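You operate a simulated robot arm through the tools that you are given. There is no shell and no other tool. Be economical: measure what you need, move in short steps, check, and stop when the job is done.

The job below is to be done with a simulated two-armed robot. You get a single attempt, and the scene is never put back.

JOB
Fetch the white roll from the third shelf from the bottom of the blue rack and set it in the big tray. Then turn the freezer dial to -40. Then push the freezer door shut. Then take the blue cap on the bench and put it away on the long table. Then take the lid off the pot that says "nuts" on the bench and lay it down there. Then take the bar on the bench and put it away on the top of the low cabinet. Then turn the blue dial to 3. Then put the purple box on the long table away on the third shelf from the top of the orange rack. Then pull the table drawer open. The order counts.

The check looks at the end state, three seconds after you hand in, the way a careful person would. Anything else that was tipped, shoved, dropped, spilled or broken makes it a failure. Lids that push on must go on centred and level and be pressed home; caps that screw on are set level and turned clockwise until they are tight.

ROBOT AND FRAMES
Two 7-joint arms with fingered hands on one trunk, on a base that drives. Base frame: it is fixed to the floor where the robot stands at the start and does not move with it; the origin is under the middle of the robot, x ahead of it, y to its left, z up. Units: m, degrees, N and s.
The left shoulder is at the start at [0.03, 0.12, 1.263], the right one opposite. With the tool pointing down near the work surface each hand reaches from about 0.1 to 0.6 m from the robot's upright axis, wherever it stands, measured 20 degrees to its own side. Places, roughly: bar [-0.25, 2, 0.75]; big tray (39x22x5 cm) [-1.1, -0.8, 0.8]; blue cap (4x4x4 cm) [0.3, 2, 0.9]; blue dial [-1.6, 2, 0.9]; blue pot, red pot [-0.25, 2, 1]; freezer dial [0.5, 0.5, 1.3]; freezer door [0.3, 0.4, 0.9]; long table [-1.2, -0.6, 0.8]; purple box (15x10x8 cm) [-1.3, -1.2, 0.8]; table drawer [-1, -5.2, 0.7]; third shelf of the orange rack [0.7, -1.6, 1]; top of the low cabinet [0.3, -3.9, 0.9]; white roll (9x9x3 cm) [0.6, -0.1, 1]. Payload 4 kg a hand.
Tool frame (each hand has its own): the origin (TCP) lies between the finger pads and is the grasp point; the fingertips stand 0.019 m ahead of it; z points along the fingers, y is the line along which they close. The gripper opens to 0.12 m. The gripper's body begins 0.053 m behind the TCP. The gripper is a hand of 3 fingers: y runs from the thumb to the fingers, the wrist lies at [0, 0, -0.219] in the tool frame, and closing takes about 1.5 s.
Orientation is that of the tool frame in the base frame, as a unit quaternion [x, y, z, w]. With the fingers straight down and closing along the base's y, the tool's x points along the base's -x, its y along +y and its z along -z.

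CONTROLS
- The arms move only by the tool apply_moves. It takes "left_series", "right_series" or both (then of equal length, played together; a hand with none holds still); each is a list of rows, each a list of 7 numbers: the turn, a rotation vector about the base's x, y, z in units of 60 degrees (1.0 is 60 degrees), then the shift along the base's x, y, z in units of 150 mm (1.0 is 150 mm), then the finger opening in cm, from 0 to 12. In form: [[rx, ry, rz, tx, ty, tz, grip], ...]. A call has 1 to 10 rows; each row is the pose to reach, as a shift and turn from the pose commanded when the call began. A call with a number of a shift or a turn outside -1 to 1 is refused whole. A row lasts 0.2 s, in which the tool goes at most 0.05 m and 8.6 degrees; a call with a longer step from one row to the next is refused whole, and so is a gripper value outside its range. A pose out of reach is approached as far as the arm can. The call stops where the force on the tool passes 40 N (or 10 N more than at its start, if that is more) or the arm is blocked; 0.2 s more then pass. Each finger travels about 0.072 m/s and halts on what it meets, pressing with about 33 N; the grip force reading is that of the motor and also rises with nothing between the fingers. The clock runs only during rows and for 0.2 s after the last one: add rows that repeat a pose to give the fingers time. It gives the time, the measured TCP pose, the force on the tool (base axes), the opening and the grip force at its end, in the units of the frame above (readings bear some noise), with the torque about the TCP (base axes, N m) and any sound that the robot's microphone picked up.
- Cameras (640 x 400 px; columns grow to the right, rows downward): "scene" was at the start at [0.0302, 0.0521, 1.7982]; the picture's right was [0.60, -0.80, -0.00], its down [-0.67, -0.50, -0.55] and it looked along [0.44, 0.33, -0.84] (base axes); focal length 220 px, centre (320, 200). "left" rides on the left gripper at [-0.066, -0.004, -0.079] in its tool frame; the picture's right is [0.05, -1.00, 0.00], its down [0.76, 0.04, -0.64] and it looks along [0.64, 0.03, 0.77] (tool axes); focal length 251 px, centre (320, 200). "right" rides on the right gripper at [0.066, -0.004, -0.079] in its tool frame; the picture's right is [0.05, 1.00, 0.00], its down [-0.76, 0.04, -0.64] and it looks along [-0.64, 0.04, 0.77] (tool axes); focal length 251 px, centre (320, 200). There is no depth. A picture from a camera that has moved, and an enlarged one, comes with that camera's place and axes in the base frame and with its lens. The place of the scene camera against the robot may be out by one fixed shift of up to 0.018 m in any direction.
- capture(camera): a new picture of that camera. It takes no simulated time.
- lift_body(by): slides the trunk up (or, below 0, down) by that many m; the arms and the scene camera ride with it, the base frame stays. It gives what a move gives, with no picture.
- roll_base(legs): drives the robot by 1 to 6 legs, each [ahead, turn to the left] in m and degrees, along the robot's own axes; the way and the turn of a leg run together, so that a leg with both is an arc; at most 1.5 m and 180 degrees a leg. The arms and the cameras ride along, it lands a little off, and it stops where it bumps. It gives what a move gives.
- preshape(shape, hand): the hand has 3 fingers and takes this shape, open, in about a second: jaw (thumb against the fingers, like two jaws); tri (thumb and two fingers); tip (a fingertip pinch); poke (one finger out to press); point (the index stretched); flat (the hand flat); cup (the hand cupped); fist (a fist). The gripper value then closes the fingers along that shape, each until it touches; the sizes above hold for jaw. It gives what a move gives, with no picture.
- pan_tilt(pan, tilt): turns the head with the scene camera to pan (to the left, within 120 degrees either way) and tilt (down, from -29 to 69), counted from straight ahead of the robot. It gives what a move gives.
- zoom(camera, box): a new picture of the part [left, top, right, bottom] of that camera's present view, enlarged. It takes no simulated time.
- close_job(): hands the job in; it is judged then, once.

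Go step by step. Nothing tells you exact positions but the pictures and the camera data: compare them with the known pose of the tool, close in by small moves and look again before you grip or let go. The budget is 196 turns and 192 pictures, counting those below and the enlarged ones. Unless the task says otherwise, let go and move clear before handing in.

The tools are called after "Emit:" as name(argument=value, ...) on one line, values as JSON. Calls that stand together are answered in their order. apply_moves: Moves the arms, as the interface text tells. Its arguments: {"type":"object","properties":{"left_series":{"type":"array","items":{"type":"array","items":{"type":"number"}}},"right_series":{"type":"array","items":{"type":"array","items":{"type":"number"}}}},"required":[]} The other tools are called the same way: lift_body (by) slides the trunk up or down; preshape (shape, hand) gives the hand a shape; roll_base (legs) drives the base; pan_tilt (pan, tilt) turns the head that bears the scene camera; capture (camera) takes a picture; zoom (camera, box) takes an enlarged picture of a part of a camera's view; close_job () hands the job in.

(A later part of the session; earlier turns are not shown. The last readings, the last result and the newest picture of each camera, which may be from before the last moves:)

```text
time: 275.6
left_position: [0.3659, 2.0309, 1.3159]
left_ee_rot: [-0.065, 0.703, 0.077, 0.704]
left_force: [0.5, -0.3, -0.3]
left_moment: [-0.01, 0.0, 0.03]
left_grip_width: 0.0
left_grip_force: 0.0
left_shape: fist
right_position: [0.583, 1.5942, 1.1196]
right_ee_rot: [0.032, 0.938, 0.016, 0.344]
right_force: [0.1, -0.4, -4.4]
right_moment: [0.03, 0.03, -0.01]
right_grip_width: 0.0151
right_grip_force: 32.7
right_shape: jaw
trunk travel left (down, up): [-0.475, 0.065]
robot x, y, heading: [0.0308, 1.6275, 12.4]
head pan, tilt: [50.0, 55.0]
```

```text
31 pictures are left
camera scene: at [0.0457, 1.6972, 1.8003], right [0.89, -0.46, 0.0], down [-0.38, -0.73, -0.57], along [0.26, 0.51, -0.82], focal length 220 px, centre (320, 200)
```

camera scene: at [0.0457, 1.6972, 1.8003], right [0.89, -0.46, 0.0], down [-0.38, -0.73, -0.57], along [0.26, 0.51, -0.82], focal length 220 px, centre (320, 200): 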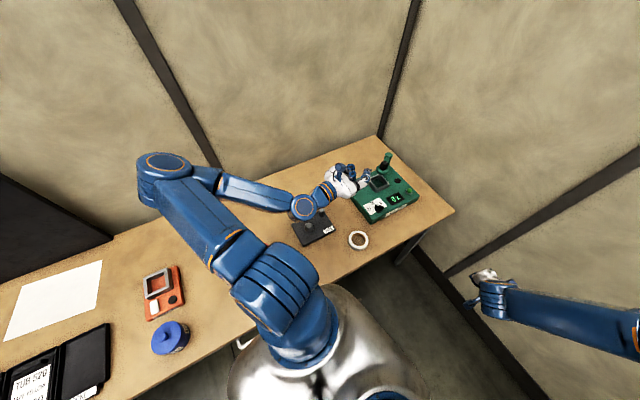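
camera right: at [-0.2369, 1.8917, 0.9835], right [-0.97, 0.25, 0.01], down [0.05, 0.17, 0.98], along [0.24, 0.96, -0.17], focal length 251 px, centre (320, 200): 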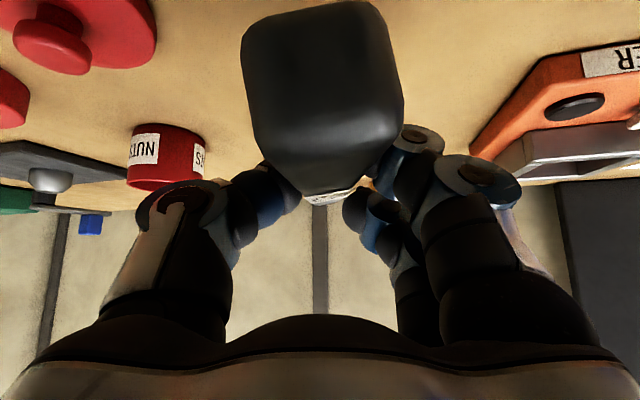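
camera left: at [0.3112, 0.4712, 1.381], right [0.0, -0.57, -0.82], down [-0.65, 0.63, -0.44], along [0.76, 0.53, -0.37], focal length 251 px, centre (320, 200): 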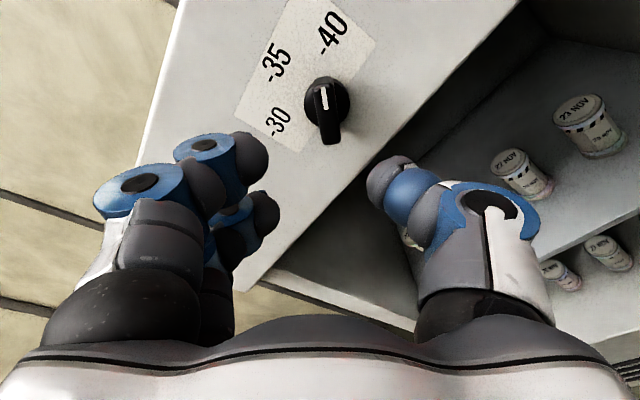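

I retrace the arc in reverse.

Emit:
roll_base(legs=[[-0.12, 13]])

Emit:
roll_base(legs=[[-0.45, 30]])

```text
time: 276.8
left_position: [0.1548, 2.0657, 1.3113]
left_ee_rot: [-0.14, 0.689, 0.154, 0.695]
left_force: [0.5, -0.4, 0.4]
left_moment: [0.02, -0.04, 0.02]
left_grip_width: 0.0
left_grip_force: 0.1
left_shape: fist
right_position: [0.4643, 1.6818, 1.1188]
right_ee_rot: [-0.077, 0.936, 0.056, 0.34]
right_force: [0.4, 0.1, -5.2]
right_moment: [0.02, 0.06, 0.05]
right_grip_width: 0.0151
right_grip_force: 32.9
right_shape: jaw
trunk travel left (down, up): [-0.475, 0.065]
robot x, y, heading: [-0.0798, 1.5908, 25.8]
head pan, tilt: [50.0, 55.0]
```

```text
time: 278.8
left_position: [-0.2561, 1.9472, 1.3128]
left_ee_rot: [-0.25, 0.653, 0.268, 0.663]
left_force: [-0.3, -0.6, 0.0]
left_moment: [0.01, -0.01, 0.01]
left_grip_width: 0.0001
left_grip_force: 0.1
left_shape: fist
right_position: [0.1631, 1.6867, 1.1225]
right_ee_rot: [-0.232, 0.909, 0.112, 0.328]
right_force: [-0.9, -0.1, -4.1]
right_moment: [-0.03, 0.01, 0.02]
right_grip_width: 0.015
right_grip_force: 33.0
right_shape: jaw
trunk travel left (down, up): [-0.475, 0.065]
robot x, y, heading: [-0.3088, 1.417, 40.7]
head pan, tilt: [50.0, 55.0]
stopped in leg 1: the robot was blocked; the commanded pose is now the measured one
```

Emit:
roll_base(legs=[[-0.45, 0]])

Emit:
roll_base(legs=[[0, -40]])

Emit:
roll_base(legs=[[0, -40]])

Emit:
roll_base(legs=[[0, -30]])

```text
time: 281.5
left_position: [-0.589, 1.6578, 1.3125]
left_ee_rot: [-0.251, 0.655, 0.267, 0.661]
left_force: [0.5, -0.1, 0.3]
left_moment: [0.02, -0.01, 0.0]
left_grip_width: 0.0
left_grip_force: 0.0
left_shape: fist
right_position: [-0.1712, 1.3974, 1.1204]
right_ee_rot: [-0.232, 0.909, 0.112, 0.327]
right_force: [0.7, -0.5, -5.3]
right_moment: [-0.08, 0.02, 0.05]
right_grip_width: 0.015
right_grip_force: 33.0
right_shape: jaw
trunk travel left (down, up): [-0.475, 0.065]
robot x, y, heading: [-0.649, 1.1229, 40.7]
head pan, tilt: [50.0, 55.0]
```

```text
time: 283.7
left_position: [-0.2492, 1.5115, 1.3018]
left_ee_rot: [-0.001, 0.691, 0.015, 0.723]
left_force: [-0.7, 1.0, -0.2]
left_moment: [0.04, -0.03, -0.03]
left_grip_width: 0.0
left_grip_force: 0.0
left_shape: fist
right_position: [-0.1084, 1.0281, 1.1215]
right_ee_rot: [0.093, 0.933, -0.007, 0.347]
right_force: [-1.0, 0.5, -3.5]
right_moment: [-0.01, 0.03, -0.02]
right_grip_width: 0.0148
right_grip_force: 33.0
right_shape: jaw
trunk travel left (down, up): [-0.475, 0.065]
robot x, y, heading: [-0.6442, 1.172, 1.3]
head pan, tilt: [50.0, 55.0]
```

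```text
time: 286.0
left_position: [-0.1083, 1.1717, 1.2913]
left_ee_rot: [0.241, 0.638, -0.244, 0.689]
left_force: [0.3, 0.2, -0.1]
left_moment: [0.0, 0.0, 0.05]
left_grip_width: 0.0
left_grip_force: 0.1
left_shape: fist
right_position: [-0.3271, 0.7118, 1.1201]
right_ee_rot: [0.408, 0.846, -0.123, 0.321]
right_force: [0.5, -0.3, -5.5]
right_moment: [0.05, -0.02, 0.0]
right_grip_width: 0.0151
right_grip_force: 32.8
right_shape: jaw
trunk travel left (down, up): [-0.475, 0.065]
robot x, y, heading: [-0.6235, 1.2047, -38.4]
head pan, tilt: [50.0, 55.0]
```

```text
time: 287.9
left_position: [-0.1831, 0.9131, 1.2844]
left_ee_rot: [0.396, 0.547, -0.421, 0.606]
left_force: [-0.1, -0.3, 1.0]
left_moment: [0.04, 0.01, -0.02]
left_grip_width: 0.0
left_grip_force: 0.0
left_shape: fist
right_position: [-0.6094, 0.631, 1.1208]
right_ee_rot: [0.612, 0.712, -0.204, 0.279]
right_force: [-0.2, -0.3, -5.4]
right_moment: [0.04, -0.03, 0.0]
right_grip_width: 0.0153
right_grip_force: 33.5
right_shape: jaw
trunk travel left (down, up): [-0.475, 0.065]
robot x, y, heading: [-0.5909, 1.2139, -68.3]
head pan, tilt: [50.0, 55.0]
```

Emit:
roll_base(legs=[[1.0, 0]])

Emit:
roll_base(legs=[[0, -21]])

Emit:
roll_base(legs=[[1.4, 0]])

Emit:
pan_tilt(pan=0, tilt=25)

Emit:
capture(camera="scene")

```text
time: 293.1
left_position: [0.1953, -0.0252, 1.2844]
left_ee_rot: [0.394, 0.547, -0.419, 0.608]
left_force: [-0.1, -0.5, 0.6]
left_moment: [-0.01, 0.04, -0.02]
left_grip_width: 0.0
left_grip_force: 0.0
left_shape: fist
right_position: [-0.229, -0.3107, 1.1199]
right_ee_rot: [0.609, 0.714, -0.202, 0.28]
right_force: [0.0, 0.0, -4.5]
right_moment: [0.04, -0.03, 0.01]
right_grip_width: 0.0152
right_grip_force: 32.8
right_shape: jaw
trunk travel left (down, up): [-0.475, 0.065]
robot x, y, heading: [-0.2113, 0.2767, -68.1]
head pan, tilt: [50.0, 55.0]
```

```text
time: 294.6
left_position: [0.0614, -0.156, 1.2807]
left_ee_rot: [-0.487, -0.463, 0.527, -0.521]
left_force: [-0.9, 0.1, 0.0]
left_moment: [0.01, -0.03, 0.03]
left_grip_width: 0.0
left_grip_force: 0.1
left_shape: fist
right_position: [-0.4382, -0.265, 1.1191]
right_ee_rot: [0.731, 0.589, -0.25, 0.237]
right_force: [0.2, 0.4, -4.8]
right_moment: [0.0, -0.06, -0.03]
right_grip_width: 0.0149
right_grip_force: 33.0
right_shape: jaw
trunk travel left (down, up): [-0.475, 0.065]
robot x, y, heading: [-0.1864, 0.2742, -89.3]
head pan, tilt: [50.0, 55.0]
```

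```text
time: 301.7
left_position: [0.0485, -1.5717, 1.2807]
left_ee_rot: [-0.493, -0.455, 0.534, -0.514]
left_force: [-0.8, 0.3, 0.4]
left_moment: [0.04, 0.02, -0.01]
left_grip_width: 0.0
left_grip_force: 0.1
left_shape: fist
right_position: [-0.4562, -1.6656, 1.1206]
right_ee_rot: [0.738, 0.579, -0.254, 0.234]
right_force: [0.5, 0.3, -6.0]
right_moment: [0.03, -0.05, 0.02]
right_grip_width: 0.0152
right_grip_force: 33.0
right_shape: jaw
trunk travel left (down, up): [-0.475, 0.065]
robot x, y, heading: [-0.1868, -1.1321, -91.0]
head pan, tilt: [50.0, 55.0]
```

```text
time: 302.9
left_position: [0.0476, -1.5725, 1.2803]
left_ee_rot: [-0.494, -0.455, 0.534, -0.514]
left_force: [0.0, 0.3, -0.4]
left_moment: [0.0, -0.01, 0.0]
left_grip_width: 0.0001
left_grip_force: 0.0
left_shape: fist
right_position: [-0.4566, -1.6659, 1.1197]
right_ee_rot: [0.739, 0.578, -0.254, 0.233]
right_force: [0.6, 0.0, -5.3]
right_moment: [-0.01, -0.01, -0.01]
right_grip_width: 0.015
right_grip_force: 33.3
right_shape: jaw
trunk travel left (down, up): [-0.475, 0.065]
robot x, y, heading: [-0.1852, -1.1342, -90.8]
head pan, tilt: [0.0, 25.0]
```

```text
30 pictures are left
camera scene: at [-0.1954, -1.1975, 1.8443], right [-1.0, 0.01, 0.0], down [0.01, 0.42, -0.91], along [-0.01, -0.91, -0.42], focal length 220 px, centre (320, 200)
```

scene: 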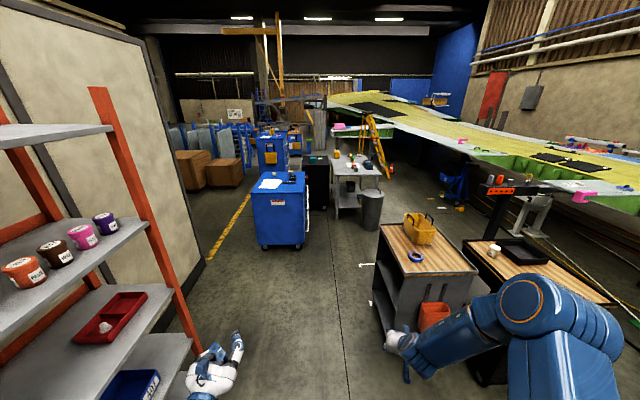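

Emit:
roll_base(legs=[[1.2, 0]])

Emit:
roll_base(legs=[[0.36, 35]])

Emit:
roll_base(legs=[[0.3, -30]])

Emit:
pan_tilt(pan=0, tilt=40)

Emit:
capture(camera="scene")

```text
time: 308.9
left_position: [0.0317, -2.7762, 1.2807]
left_ee_rot: [-0.493, -0.455, 0.534, -0.514]
left_force: [-0.2, -0.3, -1.2]
left_moment: [0.0, -0.01, 0.0]
left_grip_width: 0.0
left_grip_force: 0.1
left_shape: fist
right_position: [-0.4725, -2.8688, 1.1207]
right_ee_rot: [0.737, 0.58, -0.254, 0.234]
right_force: [0.8, -0.6, -5.2]
right_moment: [0.0, -0.02, 0.0]
right_grip_width: 0.0151
right_grip_force: 33.0
right_shape: jaw
trunk travel left (down, up): [-0.475, 0.065]
robot x, y, heading: [-0.2027, -2.3363, -90.7]
head pan, tilt: [0.0, 25.0]
```

```text
time: 311.3
left_position: [0.3424, -2.8995, 1.2804]
left_ee_rot: [0.333, 0.583, -0.354, 0.651]
left_force: [-0.3, 0.0, 0.3]
left_moment: [-0.03, -0.01, 0.02]
left_grip_width: 0.0003
left_grip_force: 0.0
left_shape: fist
right_position: [-0.0167, -3.266, 1.1204]
right_ee_rot: [0.529, 0.776, -0.17, 0.299]
right_force: [-0.2, -0.1, -5.2]
right_moment: [0.03, 0.04, -0.01]
right_grip_width: 0.0153
right_grip_force: 32.6
right_shape: jaw
trunk travel left (down, up): [-0.475, 0.065]
robot x, y, heading: [-0.131, -2.6966, -55.3]
head pan, tilt: [0.0, 25.0]
```

```text
time: 313.3
left_position: [0.2821, -3.3902, 1.2806]
left_ee_rot: [0.47, 0.48, -0.506, 0.541]
left_force: [-0.2, 0.2, 0.3]
left_moment: [0.02, -0.01, 0.04]
left_grip_width: 0.0001
left_grip_force: 0.0
left_shape: fist
right_position: [-0.2083, -3.5352, 1.1178]
right_ee_rot: [0.708, 0.618, -0.239, 0.246]
right_force: [0.0, 0.0, -4.4]
right_moment: [-0.02, -0.08, 0.04]
right_grip_width: 0.0151
right_grip_force: 33.0
right_shape: jaw
trunk travel left (down, up): [-0.475, 0.065]
robot x, y, heading: [-0.0021, -2.9801, -84.6]
head pan, tilt: [0.0, 25.0]
```

```text
time: 314.1
left_position: [0.2843, -3.3892, 1.2816]
left_ee_rot: [0.469, 0.481, -0.506, 0.542]
left_force: [0.2, -0.4, 0.3]
left_moment: [0.01, 0.06, 0.04]
left_grip_width: 0.0
left_grip_force: 0.0
left_shape: fist
right_position: [-0.2066, -3.5328, 1.1184]
right_ee_rot: [0.708, 0.618, -0.24, 0.246]
right_force: [0.5, -0.2, -5.5]
right_moment: [-0.04, -0.05, 0.02]
right_grip_width: 0.015
right_grip_force: 33.0
right_shape: jaw
trunk travel left (down, up): [-0.475, 0.065]
robot x, y, heading: [-0.0011, -2.9808, -84.7]
head pan, tilt: [0.0, 40.0]
```

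```text
29 pictures are left
camera scene: at [-0.0031, -3.0346, 1.8211], right [-1.0, -0.09, 0.0], down [-0.06, 0.64, -0.77], along [0.07, -0.76, -0.64], focal length 220 px, centre (320, 200)
```

scene: 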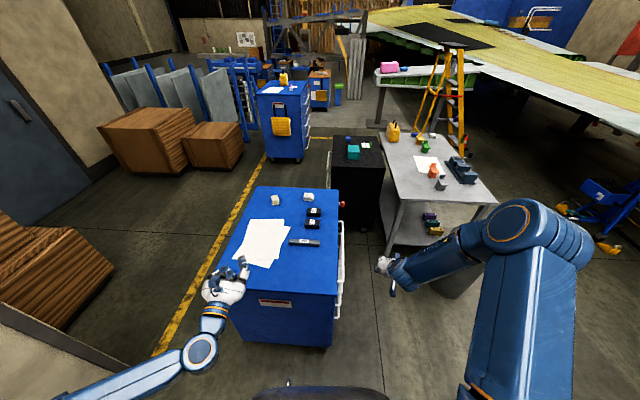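

I see the blue low cabinet top with free room at its front right. I close in by 12 cm, turn the hand 60°, and bring the bar over about [0.13, -3.64].

Emit:
roll_base(legs=[[0.12, 0]])

Emit:
apply_moves(right_series=[[0, 0, 0.12, 0.25, 0.05, 0, 0], [0, 0, 0.25, 0.5, 0.1, 0, 0], [0, 0, 0.38, 0.75, 0.1, 0, 0], [0, 0, 0.5, 1, 0.1, 0, 0], [0, 0, 0.62, 1, 0.1, 0, 0], [0, 0, 0.75, 1, 0.1, 0, 0], [0, 0, 0.88, 1, 0.1, 0, 0], [0, 0, 1, 1, 0.1, 0, 0], [0, 0, 1, 1, 0.1, 0, 0]])

Emit:
capture(camera="scene")

Emit:
capture(camera="right")

```text
time: 315.3
left_position: [0.2964, -3.5071, 1.2806]
left_ee_rot: [0.469, 0.481, -0.506, 0.541]
left_force: [-0.5, -0.2, 0.5]
left_moment: [0.0, 0.01, -0.02]
left_grip_width: 0.0
left_grip_force: 0.0
left_shape: fist
right_position: [-0.1957, -3.6524, 1.1203]
right_ee_rot: [0.707, 0.617, -0.241, 0.246]
right_force: [0.3, 0.3, -3.8]
right_moment: [0.02, -0.03, -0.03]
right_grip_width: 0.015
right_grip_force: 32.9
right_shape: jaw
trunk travel left (down, up): [-0.475, 0.065]
robot x, y, heading: [0.011, -3.1006, -84.5]
head pan, tilt: [0.0, 40.0]
```

```text
time: 317.3
left_position: [0.2956, -3.5065, 1.2805]
left_ee_rot: [0.469, 0.48, -0.507, 0.541]
left_force: [-0.7, -0.2, 0.6]
left_moment: [0.03, 0.02, -0.01]
left_grip_width: 0.0002
left_grip_force: 0.0
left_shape: fist
right_position: [-0.0445, -3.6381, 1.1197]
right_ee_rot: [0.304, 0.889, -0.086, 0.333]
right_force: [-0.1, 0.3, -4.6]
right_moment: [0.04, 0.0, -0.02]
right_grip_width: 0.0149
right_grip_force: 33.1
right_shape: jaw
trunk travel left (down, up): [-0.475, 0.065]
robot x, y, heading: [0.01, -3.0988, -84.8]
head pan, tilt: [0.0, 40.0]
```

```text
28 pictures are left
camera scene: at [0.0094, -3.1524, 1.8211], right [-1.0, -0.09, 0.0], down [-0.06, 0.64, -0.77], along [0.07, -0.76, -0.64], focal length 220 px, centre (320, 200)
```

scene: 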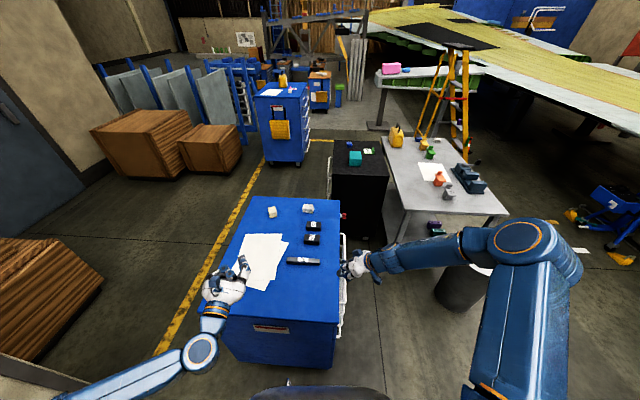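

```text
27 pictures are left
camera right: at [-0.1299, -3.5798, 1.136], right [0.56, 0.83, 0.02], down [0.13, -0.11, 0.99], along [0.82, -0.55, -0.17], focal length 251 px, centre (320, 200)
```

right: 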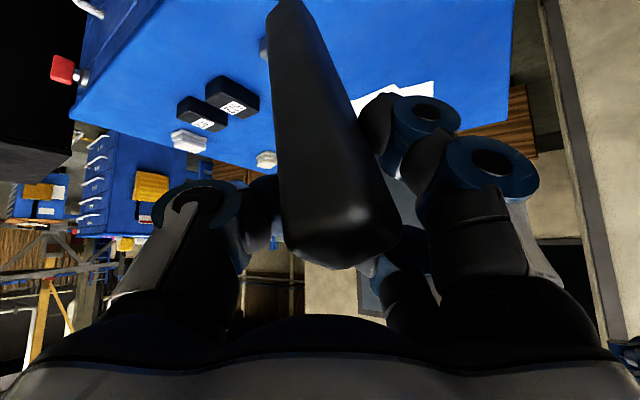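

The bar has drooped in the grip (far end down). I'll position it and lower slowly so the surface levels it.

Emit:
apply_moves(right_series=[[0, 0, 0, 0.25, 0.05, 0, 0], [0, 0, 0, 0.5, 0.1, 0, 0], [0, 0, 0, 0.75, 0.17, -0.05, 0], [0, 0, 0, 0.8, 0.18, -0.25, 0], [0, 0, 0, 0.8, 0.18, -0.45, 0], [0, 0, 0, 0.8, 0.18, -0.6, 0], [0, 0, 0, 0.8, 0.18, -0.7, 0]])

Emit:
capture(camera="right")

```text
time: 318.9
left_position: [0.2958, -3.5081, 1.2802]
left_ee_rot: [0.469, 0.48, -0.507, 0.541]
left_force: [0.6, -0.2, -0.2]
left_moment: [0.0, 0.01, 0.02]
left_grip_width: 0.0001
left_grip_force: 0.0
left_shape: fist
right_position: [0.0738, -3.6104, 1.0141]
right_ee_rot: [0.304, 0.889, -0.085, 0.333]
right_force: [-0.7, 0.0, -5.1]
right_moment: [0.05, -0.03, 0.01]
right_grip_width: 0.0149
right_grip_force: 33.3
right_shape: jaw
trunk travel left (down, up): [-0.475, 0.065]
robot x, y, heading: [0.0097, -3.0969, -84.8]
head pan, tilt: [0.0, 40.0]
```

```text
26 pictures are left
camera right: at [-0.0121, -3.5528, 1.0305], right [0.56, 0.83, 0.02], down [0.13, -0.11, 0.99], along [0.82, -0.55, -0.17], focal length 251 px, centre (320, 200)
```

right: 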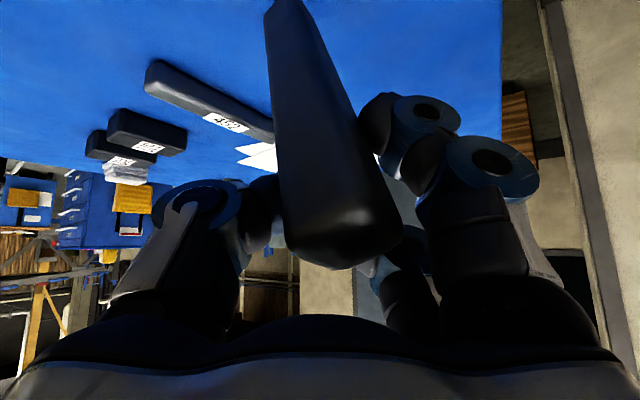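

Emit:
apply_moves(right_series=[[0, 0, 0, 0, 0, -0.08, 0], [0, 0, 0, 0, 0, -0.16, 0], [0, 0, 0, 0, 0, -0.24, 0], [0, 0, 0, 0, 0, -0.32, 0], [0, 0, 0, 0, 0, -0.4, 0], [0, 0, 0, 0, 0, -0.48, 0], [0, 0, 0, 0, 0, -0.56, 0]])

Emit:
capture(camera="right")

```text
time: 319.7
left_position: [0.2947, -3.5051, 1.2821]
left_ee_rot: [0.468, 0.48, -0.507, 0.542]
left_force: [0.0, -0.4, -0.5]
left_moment: [0.03, 0.04, -0.02]
left_grip_width: 0.0002
left_grip_force: 0.1
left_shape: fist
right_position: [0.0814, -3.61, 0.992]
right_ee_rot: [0.299, 0.886, -0.086, 0.344]
right_force: [-2.9, 7.8, 23.5]
right_moment: [0.0, 0.21, -0.06]
right_grip_width: 0.017
right_grip_force: 33.2
right_shape: jaw
trunk travel left (down, up): [-0.475, 0.065]
robot x, y, heading: [0.0106, -3.0934, -85.0]
head pan, tilt: [0.0, 40.0]
stopped in row 3 (right hand): the force on the tool passed its limit at 48 N (the readings are from after the stop); the commanded pose is now the measured one
```

```text
25 pictures are left
camera right: at [-0.0052, -3.5531, 1.0051], right [0.56, 0.83, 0.02], down [0.11, -0.1, 0.99], along [0.82, -0.55, -0.15], focal length 251 px, centre (320, 200)
```

right: 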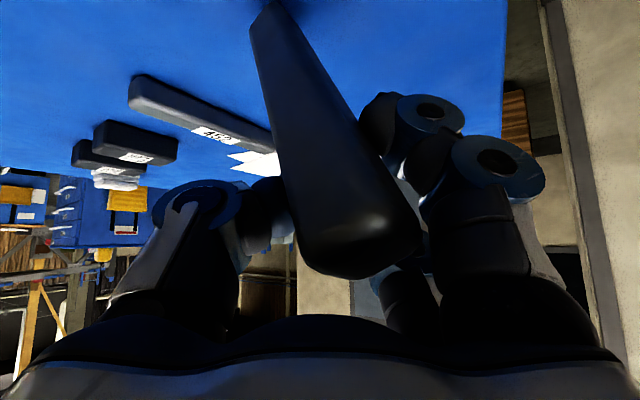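

Emit:
apply_moves(right_series=[[-0.0675, -0.105, 0, 0, 0, 0.03, 0], [-0.135, -0.21, 0, 0, 0, 0.03, 0], [-0.2, -0.315, 0, 0, 0, 0.0, 0], [-0.27, -0.42, 0, 0, 0, -0.05, 0], [-0.27, -0.42, 0, 0, 0, -0.12, 0], [-0.27, -0.42, 0, 0, 0, -0.19, 0], [-0.27, -0.42, 0, 0, 0, -0.26, 0]])

Emit:
capture(camera="right")

```text
time: 321.3
left_position: [0.2957, -3.5077, 1.2798]
left_ee_rot: [0.469, 0.481, -0.506, 0.541]
left_force: [0.2, 0.2, 0.2]
left_moment: [0.0, 0.01, 0.01]
left_grip_width: 0.0
left_grip_force: 0.1
left_shape: fist
right_position: [0.0799, -3.6115, 0.9478]
right_ee_rot: [0.262, 0.771, -0.142, 0.563]
right_force: [-2.0, 0.8, 0.8]
right_moment: [-0.22, -0.1, -0.1]
right_grip_width: 0.0158
right_grip_force: 33.2
right_shape: jaw
trunk travel left (down, up): [-0.475, 0.065]
robot x, y, heading: [0.0075, -3.0983, -84.6]
head pan, tilt: [0.0, 40.0]
```

```text
24 pictures are left
camera right: at [-0.0013, -3.5575, 0.9094], right [0.55, 0.84, 0.03], down [-0.31, 0.18, 0.93], along [0.78, -0.52, 0.36], focal length 251 px, centre (320, 200)
```

right: 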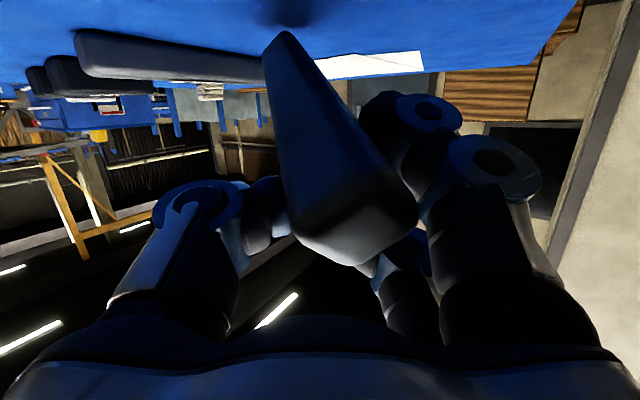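

Emit:
apply_moves(right_series=[[0, 0, 0, 0, 0, -0.06, 0], [0, 0, 0, 0, 0, -0.12, 0], [0, 0, 0, 0, 0, -0.18, 0], [0, 0, 0, 0, 0, -0.24, 0], [0, 0, 0, 0, 0, -0.3, 0]])

Emit:
capture(camera="right")

```text
time: 322.4
left_position: [0.2961, -3.504, 1.2808]
left_ee_rot: [0.468, 0.481, -0.507, 0.541]
left_force: [0.6, -0.1, 0.3]
left_moment: [0.0, -0.01, -0.02]
left_grip_width: 0.0
left_grip_force: 0.0
left_shape: fist
right_position: [0.0777, -3.614, 0.9152]
right_ee_rot: [0.261, 0.767, -0.144, 0.568]
right_force: [0.2, 0.3, 4.8]
right_moment: [0.13, 0.22, -0.02]
right_grip_width: 0.015
right_grip_force: 32.6
right_shape: jaw
trunk travel left (down, up): [-0.475, 0.065]
robot x, y, heading: [0.0039, -3.0985, -84.5]
head pan, tilt: [0.0, 40.0]
stopped in row 5 (right hand): the force on the tool passed its limit at 46 N (the readings are from after the stop); the commanded pose is now the measured one
```

```text
23 pictures are left
camera right: at [-0.0012, -3.5601, 0.8768], right [0.55, 0.83, 0.02], down [-0.32, 0.19, 0.93], along [0.77, -0.52, 0.37], focal length 251 px, centre (320, 200)
```

right: 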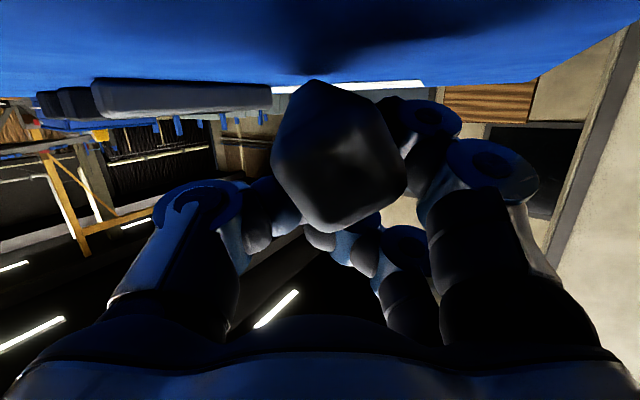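

Emit:
apply_moves(right_series=[[0, 0, 0, 0, 0, 0, 1.5], [0, 0, 0, 0, 0, 0, 3], [0, 0, 0, 0, 0, 0.02, 5], [0, 0, 0, 0, 0, 0.04, 7], [0, 0, 0, 0, 0, 0.06, 8], [0, 0, 0, -0.15, 0.1, 0.2, 8], [0, 0, 0, -0.3, 0.2, 0.4, 8], [0, 0, 0, -0.45, 0.3, 0.6, 8], [0, 0, 0, -0.6, 0.4, 0.8, 8]])

Emit:
zoom(camera="scene", box=[210, 180, 370, 350])

```text
time: 324.4
left_position: [0.2953, -3.5044, 1.282]
left_ee_rot: [0.469, 0.48, -0.507, 0.541]
left_force: [-1.1, 0.7, 0.4]
left_moment: [-0.01, -0.02, -0.04]
left_grip_width: 0.0
left_grip_force: 0.2
left_shape: fist
right_position: [-0.0132, -3.5541, 1.0341]
right_ee_rot: [0.26, 0.768, -0.144, 0.567]
right_force: [-0.9, -0.2, 0.3]
right_moment: [0.01, 0.0, 0.0]
right_grip_width: 0.0795
right_grip_force: 0.1
right_shape: jaw
trunk travel left (down, up): [-0.475, 0.065]
robot x, y, heading: [0.0079, -3.0947, -84.6]
head pan, tilt: [0.0, 40.0]
```

```text
2.35 times, centred on (290, 265) of scene
camera zoom: at [0.0079, -3.1499, 1.8212], right [-1.0, -0.09, 0.0], down [-0.06, 0.64, -0.77], along [0.07, -0.76, -0.64], focal length 518 px, centre (391, 47)
```

zoom: 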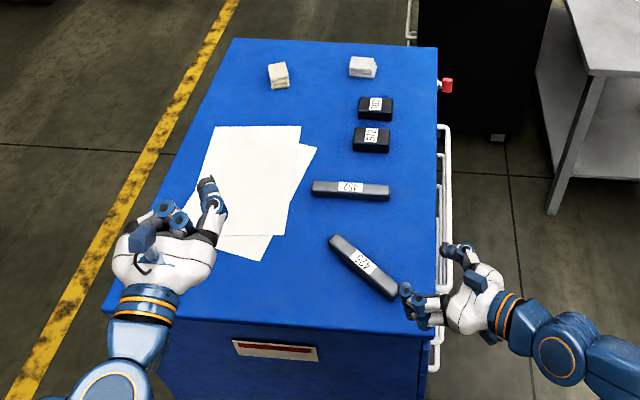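

The bar lies safely on the low cabinet. I raise the hand and reverse straight back north, then swing toward the blue dial.

Emit:
apply_moves(right_series=[[0, 0, 0, 0, 0.2, 0.25, 8], [0, 0, 0, -0.1, 0.3, 0.5, 8], [0, 0, 0, -0.3, 0.4, 0.7, 8], [0, 0, 0, -0.5, 0.5, 0.8, 8]])

Emit:
roll_base(legs=[[-1.25, 0], [-1.25, 0], [-1.2, 0]])

Emit:
roll_base(legs=[[0, -40]])

Emit:
roll_base(legs=[[0, -40]])

Emit:
roll_base(legs=[[0, -40]])

```text
time: 325.4
left_position: [0.2955, -3.5059, 1.2814]
left_ee_rot: [0.468, 0.481, -0.506, 0.542]
left_force: [-0.4, 0.2, -0.3]
left_moment: [-0.01, -0.01, 0.0]
left_grip_width: 0.0001
left_grip_force: 0.1
left_shape: fist
right_position: [-0.0861, -3.4792, 1.1549]
right_ee_rot: [0.261, 0.768, -0.143, 0.567]
right_force: [-0.4, -0.2, 0.4]
right_moment: [-0.01, 0.02, -0.02]
right_grip_width: 0.0796
right_grip_force: 0.0
right_shape: jaw
trunk travel left (down, up): [-0.475, 0.065]
robot x, y, heading: [0.0089, -3.0985, -84.6]
head pan, tilt: [0.0, 40.0]
```

```text
time: 343.5
left_position: [-0.0668, 0.2231, 1.281]
left_ee_rot: [0.467, 0.481, -0.506, 0.543]
left_force: [0.3, -0.2, -0.8]
left_moment: [-0.02, -0.03, 0.01]
left_grip_width: 0.0
left_grip_force: 0.1
left_shape: fist
right_position: [-0.4486, 0.2472, 1.1535]
right_ee_rot: [0.259, 0.769, -0.142, 0.567]
right_force: [0.6, 0.2, 1.6]
right_moment: [-0.01, 0.0, 0.0]
right_grip_width: 0.08
right_grip_force: 0.1
right_shape: jaw
trunk travel left (down, up): [-0.475, 0.065]
robot x, y, heading: [-0.3538, 0.6281, -84.2]
head pan, tilt: [0.0, 40.0]
```

```text
time: 345.4
left_position: [-0.3072, 0.1339, 1.2805]
left_ee_rot: [-0.578, -0.342, 0.629, -0.391]
left_force: [0.0, 1.1, -0.4]
left_moment: [-0.01, 0.01, 0.02]
left_grip_width: 0.0001
left_grip_force: 0.2
left_shape: fist
right_position: [-0.6247, 0.3468, 1.1528]
right_ee_rot: [0.451, 0.674, -0.284, 0.511]
right_force: [-0.5, 0.1, -0.2]
right_moment: [0.0, -0.05, -0.02]
right_grip_width: 0.0798
right_grip_force: 0.0
right_shape: jaw
trunk travel left (down, up): [-0.475, 0.065]
robot x, y, heading: [-0.3316, 0.6242, -113.4]
head pan, tilt: [0.0, 40.0]
stopped in leg 1: the robot was blocked; the commanded pose is now the measured one
```

```text
time: 347.3
left_position: [-0.5807, 0.1969, 1.2796]
left_ee_rot: [-0.65, -0.161, 0.717, -0.194]
left_force: [0.0, -0.6, -0.6]
left_moment: [-0.01, 0.04, 0.02]
left_grip_width: 0.0001
left_grip_force: 0.0
left_shape: fist
right_position: [-0.7264, 0.5527, 1.1535]
right_ee_rot: [0.626, 0.516, -0.42, 0.406]
right_force: [-1.1, 0.1, 0.0]
right_moment: [0.0, -0.01, 0.02]
right_grip_width: 0.08
right_grip_force: 0.0
right_shape: jaw
trunk travel left (down, up): [-0.475, 0.065]
robot x, y, heading: [-0.3195, 0.6026, -147.0]
head pan, tilt: [0.0, 40.0]
stopped in leg 1: the robot was blocked; the commanded pose is now the measured one
```

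```text
time: 349.5
left_position: [-0.7815, 0.4487, 1.2788]
left_ee_rot: [-0.667, 0.064, 0.74, 0.05]
left_force: [-0.6, 0.6, 0.3]
left_moment: [-0.02, 0.06, 0.05]
left_grip_width: 0.0
left_grip_force: 0.1
left_shape: fist
right_position: [-0.6768, 0.8176, 1.1526]
right_ee_rot: [0.76, 0.283, -0.53, 0.249]
right_force: [0.4, 1.0, -0.3]
right_moment: [-0.02, -0.03, 0.0]
right_grip_width: 0.0803
right_grip_force: 0.0
right_shape: jaw
trunk travel left (down, up): [-0.475, 0.065]
robot x, y, heading: [-0.3211, 0.5725, 175.7]
head pan, tilt: [0.0, 40.0]
stopped in leg 1: the robot was blocked; the commanded pose is now the measured one
```

Emit:
roll_base(legs=[[0.55, 0]])

Emit:
roll_base(legs=[[0.5, -43]])

Emit:
roll_base(legs=[[0.4, -43]])

Emit:
pan_tilt(pan=0, tilt=35)

Emit:
capture(camera="scene")

```text
time: 352.7
left_position: [-1.3377, 0.4945, 1.2799]
left_ee_rot: [-0.666, 0.065, 0.741, 0.053]
left_force: [-1.0, 0.1, 1.3]
left_moment: [0.0, 0.04, -0.02]
left_grip_width: 0.0
left_grip_force: 0.0
left_shape: fist
right_position: [-1.2288, 0.8605, 1.153]
right_ee_rot: [0.761, 0.28, -0.531, 0.247]
right_force: [-0.9, 0.2, 0.2]
right_moment: [0.01, -0.01, -0.04]
right_grip_width: 0.0803
right_grip_force: 0.1
right_shape: jaw
trunk travel left (down, up): [-0.475, 0.065]
robot x, y, heading: [-0.8757, 0.6142, 175.5]
head pan, tilt: [0.0, 40.0]
```

```text
time: 355.5
left_position: [-1.7376, 1.0255, 1.2767]
left_ee_rot: [-0.602, 0.294, 0.676, 0.307]
left_force: [0.4, 0.5, -0.7]
left_moment: [0.05, 0.0, 0.01]
left_grip_width: 0.0001
left_grip_force: 0.0
left_shape: fist
right_position: [-1.4147, 1.2327, 1.1519]
right_ee_rot: [0.812, -0.002, -0.582, 0.047]
right_force: [-0.8, -0.1, -0.3]
right_moment: [-0.01, 0.03, 0.03]
right_grip_width: 0.0802
right_grip_force: 0.0
right_shape: jaw
trunk travel left (down, up): [-0.475, 0.065]
robot x, y, heading: [-1.3284, 0.7909, 132.7]
head pan, tilt: [0.0, 40.0]
stopped in leg 1: the robot was blocked; the commanded pose is now the measured one
```

```text
time: 358.1
left_position: [-1.6259, 1.6017, 1.2769]
left_ee_rot: [-0.457, 0.489, 0.524, 0.526]
left_force: [0.2, -0.1, 0.2]
left_moment: [0.02, 0.01, 0.04]
left_grip_width: 0.0
left_grip_force: 0.1
left_shape: fist
right_position: [-1.2485, 1.5427, 1.1517]
right_ee_rot: [0.758, -0.292, -0.561, -0.163]
right_force: [0.8, 0.7, 0.5]
right_moment: [0.05, 0.03, 0.07]
right_grip_width: 0.0801
right_grip_force: 0.0
right_shape: jaw
trunk travel left (down, up): [-0.475, 0.065]
robot x, y, heading: [-1.5022, 1.1589, 89.5]
head pan, tilt: [0.0, 40.0]
stopped in leg 1: the robot was blocked; the commanded pose is now the measured one
```

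```text
time: 358.7
left_position: [-1.6295, 1.5978, 1.2789]
left_ee_rot: [-0.458, 0.488, 0.524, 0.527]
left_force: [-0.1, 0.0, 0.4]
left_moment: [0.03, 0.01, 0.01]
left_grip_width: 0.0
left_grip_force: 0.3
left_shape: fist
right_position: [-1.2494, 1.5398, 1.1524]
right_ee_rot: [0.758, -0.29, -0.561, -0.164]
right_force: [-0.6, -0.3, -1.1]
right_moment: [0.0, 0.04, 0.0]
right_grip_width: 0.0802
right_grip_force: 0.0
right_shape: jaw
trunk travel left (down, up): [-0.475, 0.065]
robot x, y, heading: [-1.5035, 1.1558, 89.8]
head pan, tilt: [0.0, 35.0]
```

```text
21 pictures are left
camera scene: at [-1.5106, 1.2342, 1.8286], right [1.0, -0.01, 0.0], down [0.0, -0.57, -0.82], along [0.0, 0.82, -0.57], focal length 220 px, centre (320, 200)
```

scene: 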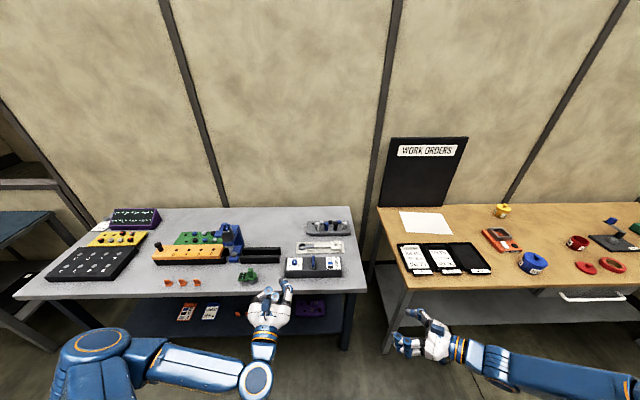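

Emit:
zoom(camera="scene", box=[270, 210, 360, 290])

```text
5.00 times, centred on (315, 250) of scene
camera zoom: at [-1.5106, 1.2342, 1.8286], right [1.0, -0.01, 0.0], down [0.0, -0.57, -0.82], along [0.0, 0.82, -0.57], focal length 1100 px, centre (345, -50)
```

zoom: 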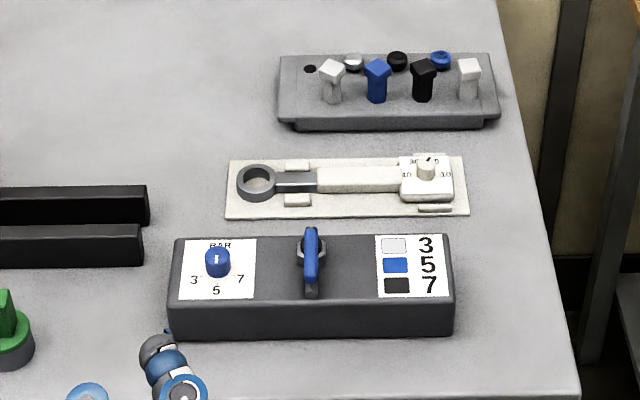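

I see the BAR box: its blue knob is near [-1.64, 1.98], with 3 on the left, 5 in front, 7 on the right. I drive up and point the left hand down over it.

Emit:
roll_base(legs=[[0.29, 0]])

Emit:
preshape(hand="left", shape="tip")

Emit:
apply_moves(left_series=[[-0.125, 0, 0, 0, 0.0, 0, 8], [-0.25, 0, 0, 0, 0, -0.05, 7], [-0.375, 0, 0, 0, 0.05, -0.2, 6], [-0.5, 0, 0, 0, 0.1, -0.4, 6], [-0.625, 0, 0, 0, 0.15, -0.6, 6], [-0.75, 0, 0, 0, 0.2, -0.8, 6], [-0.875, 0, 0, 0, 0.25, -0.9, 6], [-1, 0, 0, 0, 0.3, -1, 6], [-1, 0, 0, 0, 0.3, -1, 6]])

Emit:
capture(camera="left")

```text
time: 360.8
left_position: [-1.6308, 1.889, 1.2787]
left_ee_rot: [-0.46, 0.486, 0.527, 0.525]
left_force: [-0.3, 0.4, 0.0]
left_moment: [-0.02, -0.01, 0.0]
left_grip_width: 0.0
left_grip_force: 0.0
left_shape: fist
right_position: [-1.2504, 1.8323, 1.1536]
right_ee_rot: [0.759, -0.287, -0.561, -0.162]
right_force: [-0.4, 1.1, -0.4]
right_moment: [0.01, 0.01, 0.04]
right_grip_width: 0.0799
right_grip_force: 0.0
right_shape: jaw
trunk travel left (down, up): [-0.475, 0.065]
robot x, y, heading: [-1.5036, 1.4453, 89.9]
head pan, tilt: [0.0, 35.0]
```

```text
time: 361.6
left_position: [-1.6309, 1.8868, 1.2786]
left_ee_rot: [-0.46, 0.486, 0.526, 0.525]
left_force: [-0.3, -0.2, -1.2]
left_moment: [-0.01, -0.02, 0.02]
left_grip_width: 0.12
left_grip_force: 0.1
left_shape: tip
right_position: [-1.2513, 1.8314, 1.154]
right_ee_rot: [0.759, -0.286, -0.562, -0.161]
right_force: [-0.3, -0.8, 0.6]
right_moment: [0.02, 0.0, -0.05]
right_grip_width: 0.0801
right_grip_force: 0.1
right_shape: jaw
trunk travel left (down, up): [-0.475, 0.065]
robot x, y, heading: [-1.5039, 1.4423, 90.1]
head pan, tilt: [0.0, 35.0]
```

```text
time: 363.6
left_position: [-1.6321, 1.9318, 1.129]
left_ee_rot: [-0.66, 0.685, 0.211, 0.226]
left_force: [-0.1, 0.8, -0.4]
left_moment: [-0.03, 0.01, 0.0]
left_grip_width: 0.0605
left_grip_force: 0.1
left_shape: tip
left hand out of reach, approached as far as the arm can: row 1, 2, 3
right_position: [-1.2518, 1.8331, 1.1541]
right_ee_rot: [0.759, -0.287, -0.562, -0.163]
right_force: [-0.2, 0.1, 0.7]
right_moment: [0.02, -0.02, -0.03]
right_grip_width: 0.08
right_grip_force: 0.0
right_shape: jaw
trunk travel left (down, up): [-0.475, 0.065]
robot x, y, heading: [-1.5027, 1.4439, 90.1]
head pan, tilt: [0.0, 35.0]
```

```text
19 pictures are left
camera left: at [-1.6284, 1.9379, 1.231], right [1.0, -0.08, -0.02], down [-0.08, -0.99, 0.07], along [-0.03, -0.07, -1.0], focal length 251 px, centre (320, 200)
```

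left: 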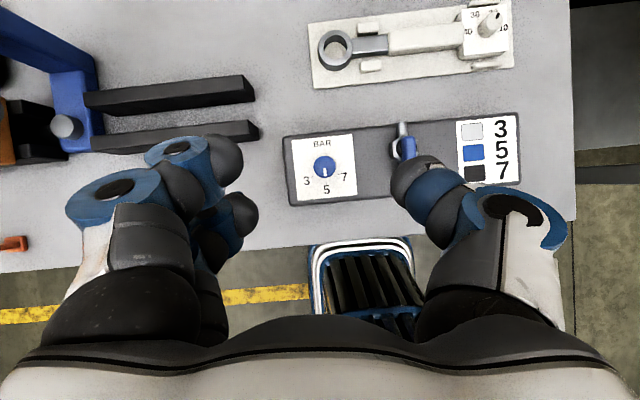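

Emit:
apply_moves(left_series=[[0, 0, 0, 0.0, 0.02, -0.25, 6], [0, 0, 0, 0.01, 0.04, -0.5, 6], [0, 0, 0, 0.02, 0.07, -0.75, 6], [0, 0, 0, 0.02, 0.08, -0.95, 6], [0, 0, 0, 0.02, 0.08, -0.95, 6]])

Emit:
capture(camera="left")

```text
time: 364.9
left_position: [-1.6563, 1.9321, 1.0056]
left_ee_rot: [-0.659, 0.685, 0.213, 0.227]
left_force: [-0.3, 1.1, -0.3]
left_moment: [-0.01, 0.05, -0.03]
left_grip_width: 0.0603
left_grip_force: 0.0
left_shape: tip
left hand out of reach, approached as far as the arm can: row 2, 3, 4, 5
right_position: [-1.2508, 1.833, 1.154]
right_ee_rot: [0.759, -0.286, -0.562, -0.162]
right_force: [0.1, 0.0, -0.3]
right_moment: [0.0, 0.01, 0.01]
right_grip_width: 0.0799
right_grip_force: 0.1
right_shape: jaw
trunk travel left (down, up): [-0.475, 0.065]
robot x, y, heading: [-1.5043, 1.4435, 90.4]
head pan, tilt: [0.0, 35.0]
```

```text
18 pictures are left
camera left: at [-1.6526, 1.9382, 1.1077], right [1.0, -0.08, -0.02], down [-0.08, -0.99, 0.07], along [-0.03, -0.07, -1.0], focal length 251 px, centre (320, 200)
```

left: 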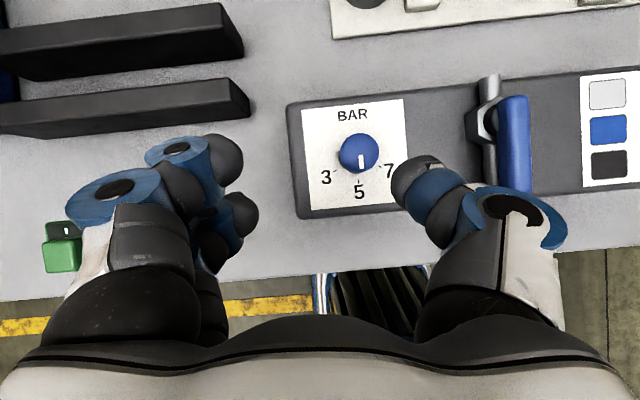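

Emit:
apply_moves(left_series=[[0, 0, 0, -0.1, 0.0, 0.25, 6], [0, 0, 0, -0.3, 0, 0.5, 6], [0, 0, 0, -0.5, 0.0, 0.6, 6], [0, 0, 0, -0.6, 0, 0.7, 6]])

Emit:
roll_base(legs=[[0, -12]])

```text
time: 365.9
left_position: [-1.7485, 1.9351, 1.1102]
left_ee_rot: [-0.66, 0.684, 0.213, 0.226]
left_force: [0.2, -0.4, -0.6]
left_moment: [0.03, 0.0, 0.01]
left_grip_width: 0.0605
left_grip_force: 0.0
left_shape: tip
right_position: [-1.2514, 1.8318, 1.1536]
right_ee_rot: [0.759, -0.286, -0.562, -0.162]
right_force: [0.3, -0.1, -0.8]
right_moment: [0.04, -0.01, 0.0]
right_grip_width: 0.0803
right_grip_force: 0.1
right_shape: jaw
trunk travel left (down, up): [-0.475, 0.065]
robot x, y, heading: [-1.5024, 1.4474, 90.2]
head pan, tilt: [0.0, 35.0]
```

```text
time: 367.0
left_position: [-1.6397, 1.9721, 1.11]
left_ee_rot: [-0.585, 0.749, 0.189, 0.248]
left_force: [-0.5, -0.2, 0.1]
left_moment: [-0.02, 0.02, 0.0]
left_grip_width: 0.0605
left_grip_force: 0.0
left_shape: tip
right_position: [-1.1761, 1.7683, 1.1535]
right_ee_rot: [0.725, -0.364, -0.542, -0.22]
right_force: [0.1, -0.2, 0.2]
right_moment: [0.03, -0.01, 0.02]
right_grip_width: 0.08
right_grip_force: 0.0
right_shape: jaw
trunk travel left (down, up): [-0.475, 0.065]
robot x, y, heading: [-1.5147, 1.4508, 78.5]
head pan, tilt: [0.0, 35.0]
```

Emit:
apply_moves(left_series=[[0, 0, 0.14, 0.02, -0.05, -0.2, 6], [0, 0, 0.28, 0.04, -0.1, -0.4, 6], [0, 0, 0.42, 0.07, -0.15, -0.6, 6], [0, 0, 0.42, 0.07, -0.2, -0.8, 6], [0, 0, 0.42, 0.07, -0.2, -0.9, 6], [0, 0, 0.42, 0.07, -0.2, -0.9, 6]])

Emit:
capture(camera="left")

```text
time: 368.4
left_position: [-1.636, 1.9444, 0.9787]
left_ee_rot: [0.734, -0.604, -0.237, -0.2]
left_force: [0.9, 0.6, 0.1]
left_moment: [0.05, -0.02, 0.0]
left_grip_width: 0.0601
left_grip_force: 0.1
left_shape: tip
left hand out of reach, approached as far as the arm can: row 5, 6
right_position: [-1.1756, 1.7701, 1.1529]
right_ee_rot: [0.724, -0.366, -0.541, -0.221]
right_force: [-0.7, 0.0, -0.8]
right_moment: [-0.02, 0.03, -0.01]
right_grip_width: 0.0801
right_grip_force: 0.0
right_shape: jaw
trunk travel left (down, up): [-0.475, 0.065]
robot x, y, heading: [-1.514, 1.4478, 78.3]
head pan, tilt: [0.0, 35.0]
```

```text
17 pictures are left
camera left: at [-1.6344, 1.9497, 1.0809], right [0.99, 0.15, -0.02], down [0.15, -0.99, 0.07], along [-0.01, -0.07, -1.0], focal length 251 px, centre (320, 200)
```

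left: 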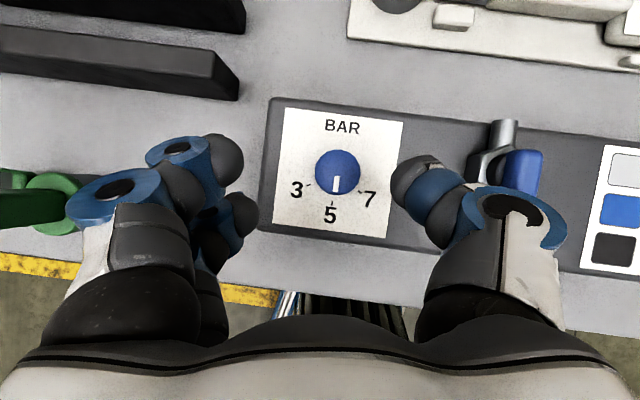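

I shift 1 cm sideways and lower with the trunk, then close on the knob.

Emit:
apply_moves(left_series=[[0, 0, 0, 0.06, 0.03, 0.0, 6], [0, 0, 0, 0.06, 0.03, 0.0, 6]])

Emit:
lift_body(by=-0.038)

Emit:
apply_moves(left_series=[[0, 0, 0, 0, 0, 0, 4.5], [0, 0, 0, 0, 0, 0, 3], [0, 0, 0, 0, 0, 0, 1.5], [0, 0, 0, 0, 0, 0, 0.5], [0, 0, 0, 0, 0, 0, 0.5], [0, 0, 0, 0, 0, 0, 0.5]])

Emit:
capture(camera="left")

```text
time: 369.0
left_position: [-1.6341, 1.9482, 0.9844]
left_ee_rot: [0.734, -0.604, -0.236, -0.201]
left_force: [0.2, -0.2, 0.2]
left_moment: [-0.01, -0.01, 0.01]
left_grip_width: 0.0599
left_grip_force: 0.1
left_shape: tip
left hand out of reach, approached as far as the arm can: row 1, 2
right_position: [-1.1757, 1.7688, 1.1542]
right_ee_rot: [0.724, -0.364, -0.542, -0.22]
right_force: [0.4, -0.2, -0.3]
right_moment: [-0.02, 0.02, 0.0]
right_grip_width: 0.0799
right_grip_force: 0.0
right_shape: jaw
trunk travel left (down, up): [-0.475, 0.065]
robot x, y, heading: [-1.5148, 1.4485, 78.5]
head pan, tilt: [0.0, 35.0]
```

```text
time: 369.8
left_position: [-1.6336, 1.9471, 0.9471]
left_ee_rot: [0.733, -0.605, -0.236, -0.201]
left_force: [-0.3, -2.6, 8.1]
left_moment: [-0.12, 0.3, 0.08]
left_grip_width: 0.0601
left_grip_force: 0.0
left_shape: tip
right_position: [-1.1769, 1.769, 1.1157]
right_ee_rot: [0.725, -0.364, -0.542, -0.22]
right_force: [-0.7, -0.8, -0.1]
right_moment: [0.02, -0.04, 0.05]
right_grip_width: 0.0799
right_grip_force: 0.1
right_shape: jaw
trunk travel left (down, up): [-0.437, 0.103]
robot x, y, heading: [-1.5162, 1.4474, 78.4]
head pan, tilt: [0.0, 35.0]
```

```text
time: 371.2
left_position: [-1.6298, 1.9454, 0.9462]
left_ee_rot: [0.733, -0.606, -0.236, -0.202]
left_force: [18.1, -0.3, 10.0]
left_moment: [-0.1, -0.01, -0.22]
left_grip_width: 0.0087
left_grip_force: 33.1
left_shape: tip
right_position: [-1.1732, 1.7686, 1.1148]
right_ee_rot: [0.724, -0.364, -0.543, -0.22]
right_force: [0.6, -0.1, 0.1]
right_moment: [-0.02, 0.01, -0.06]
right_grip_width: 0.0803
right_grip_force: 0.1
right_shape: jaw
trunk travel left (down, up): [-0.437, 0.103]
robot x, y, heading: [-1.5173, 1.4475, 78.5]
head pan, tilt: [0.0, 35.0]
```

```text
16 pictures are left
camera left: at [-1.6281, 1.9525, 1.0489], right [0.99, 0.14, -0.02], down [0.14, -0.99, 0.07], along [-0.01, -0.07, -1.0], focal length 251 px, centre (320, 200)
```

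left: 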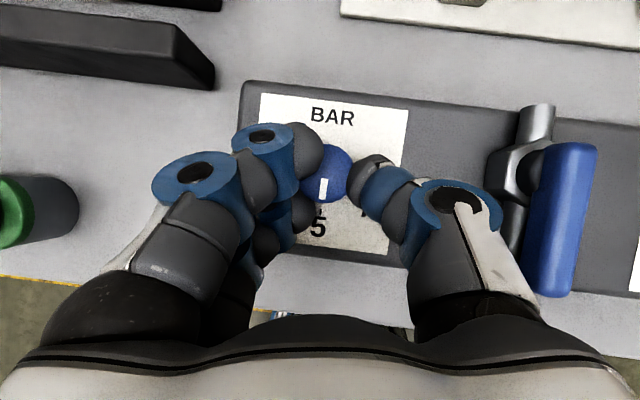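

Emit:
apply_moves(left_series=[[0, 0, -0.13, -0.01, 0, 0, 0], [0, 0, -0.26, -0.02, 0, 0, 0], [0, 0, -0.39, -0.03, 0.01, 0, 0], [0, 0, -0.52, -0.04, 0.01, 0, 0], [0, 0, -0.65, -0.05, 0.02, 0, 0], [0, 0, -0.78, -0.06, 0.02, 0, 0], [0, 0, -0.92, -0.07, 0.02, 0, 0], [0, 0, -0.92, -0.07, 0.02, 0, 0]])

Emit:
capture(camera="left")

```text
time: 373.0
left_position: [-1.6387, 1.9458, 0.9471]
left_ee_rot: [-0.368, 0.876, 0.115, 0.289]
left_force: [19.7, -18.0, -2.4]
left_moment: [-0.11, -0.09, -0.24]
left_grip_width: 0.0071
left_grip_force: 33.2
left_shape: tip
right_position: [-1.174, 1.7674, 1.1154]
right_ee_rot: [0.724, -0.365, -0.542, -0.221]
right_force: [0.9, 0.2, -0.6]
right_moment: [0.01, -0.03, 0.03]
right_grip_width: 0.0802
right_grip_force: 0.0
right_shape: jaw
trunk travel left (down, up): [-0.437, 0.103]
robot x, y, heading: [-1.5168, 1.453, 78.1]
head pan, tilt: [0.0, 35.0]
```

```text
15 pictures are left
camera left: at [-1.6331, 1.9477, 1.049], right [0.68, -0.73, -0.02], down [-0.73, -0.68, 0.07], along [-0.06, -0.03, -1.0], focal length 251 px, centre (320, 200)
```

left: 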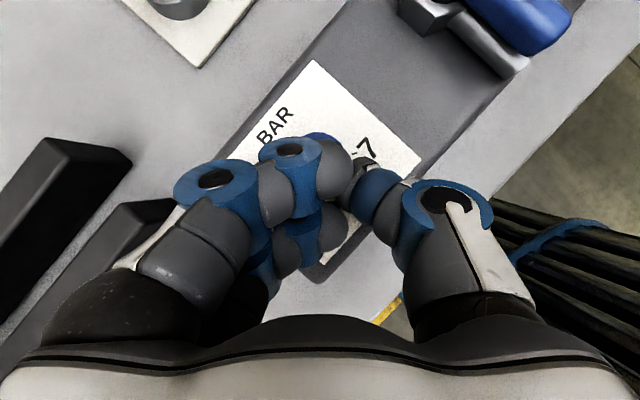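

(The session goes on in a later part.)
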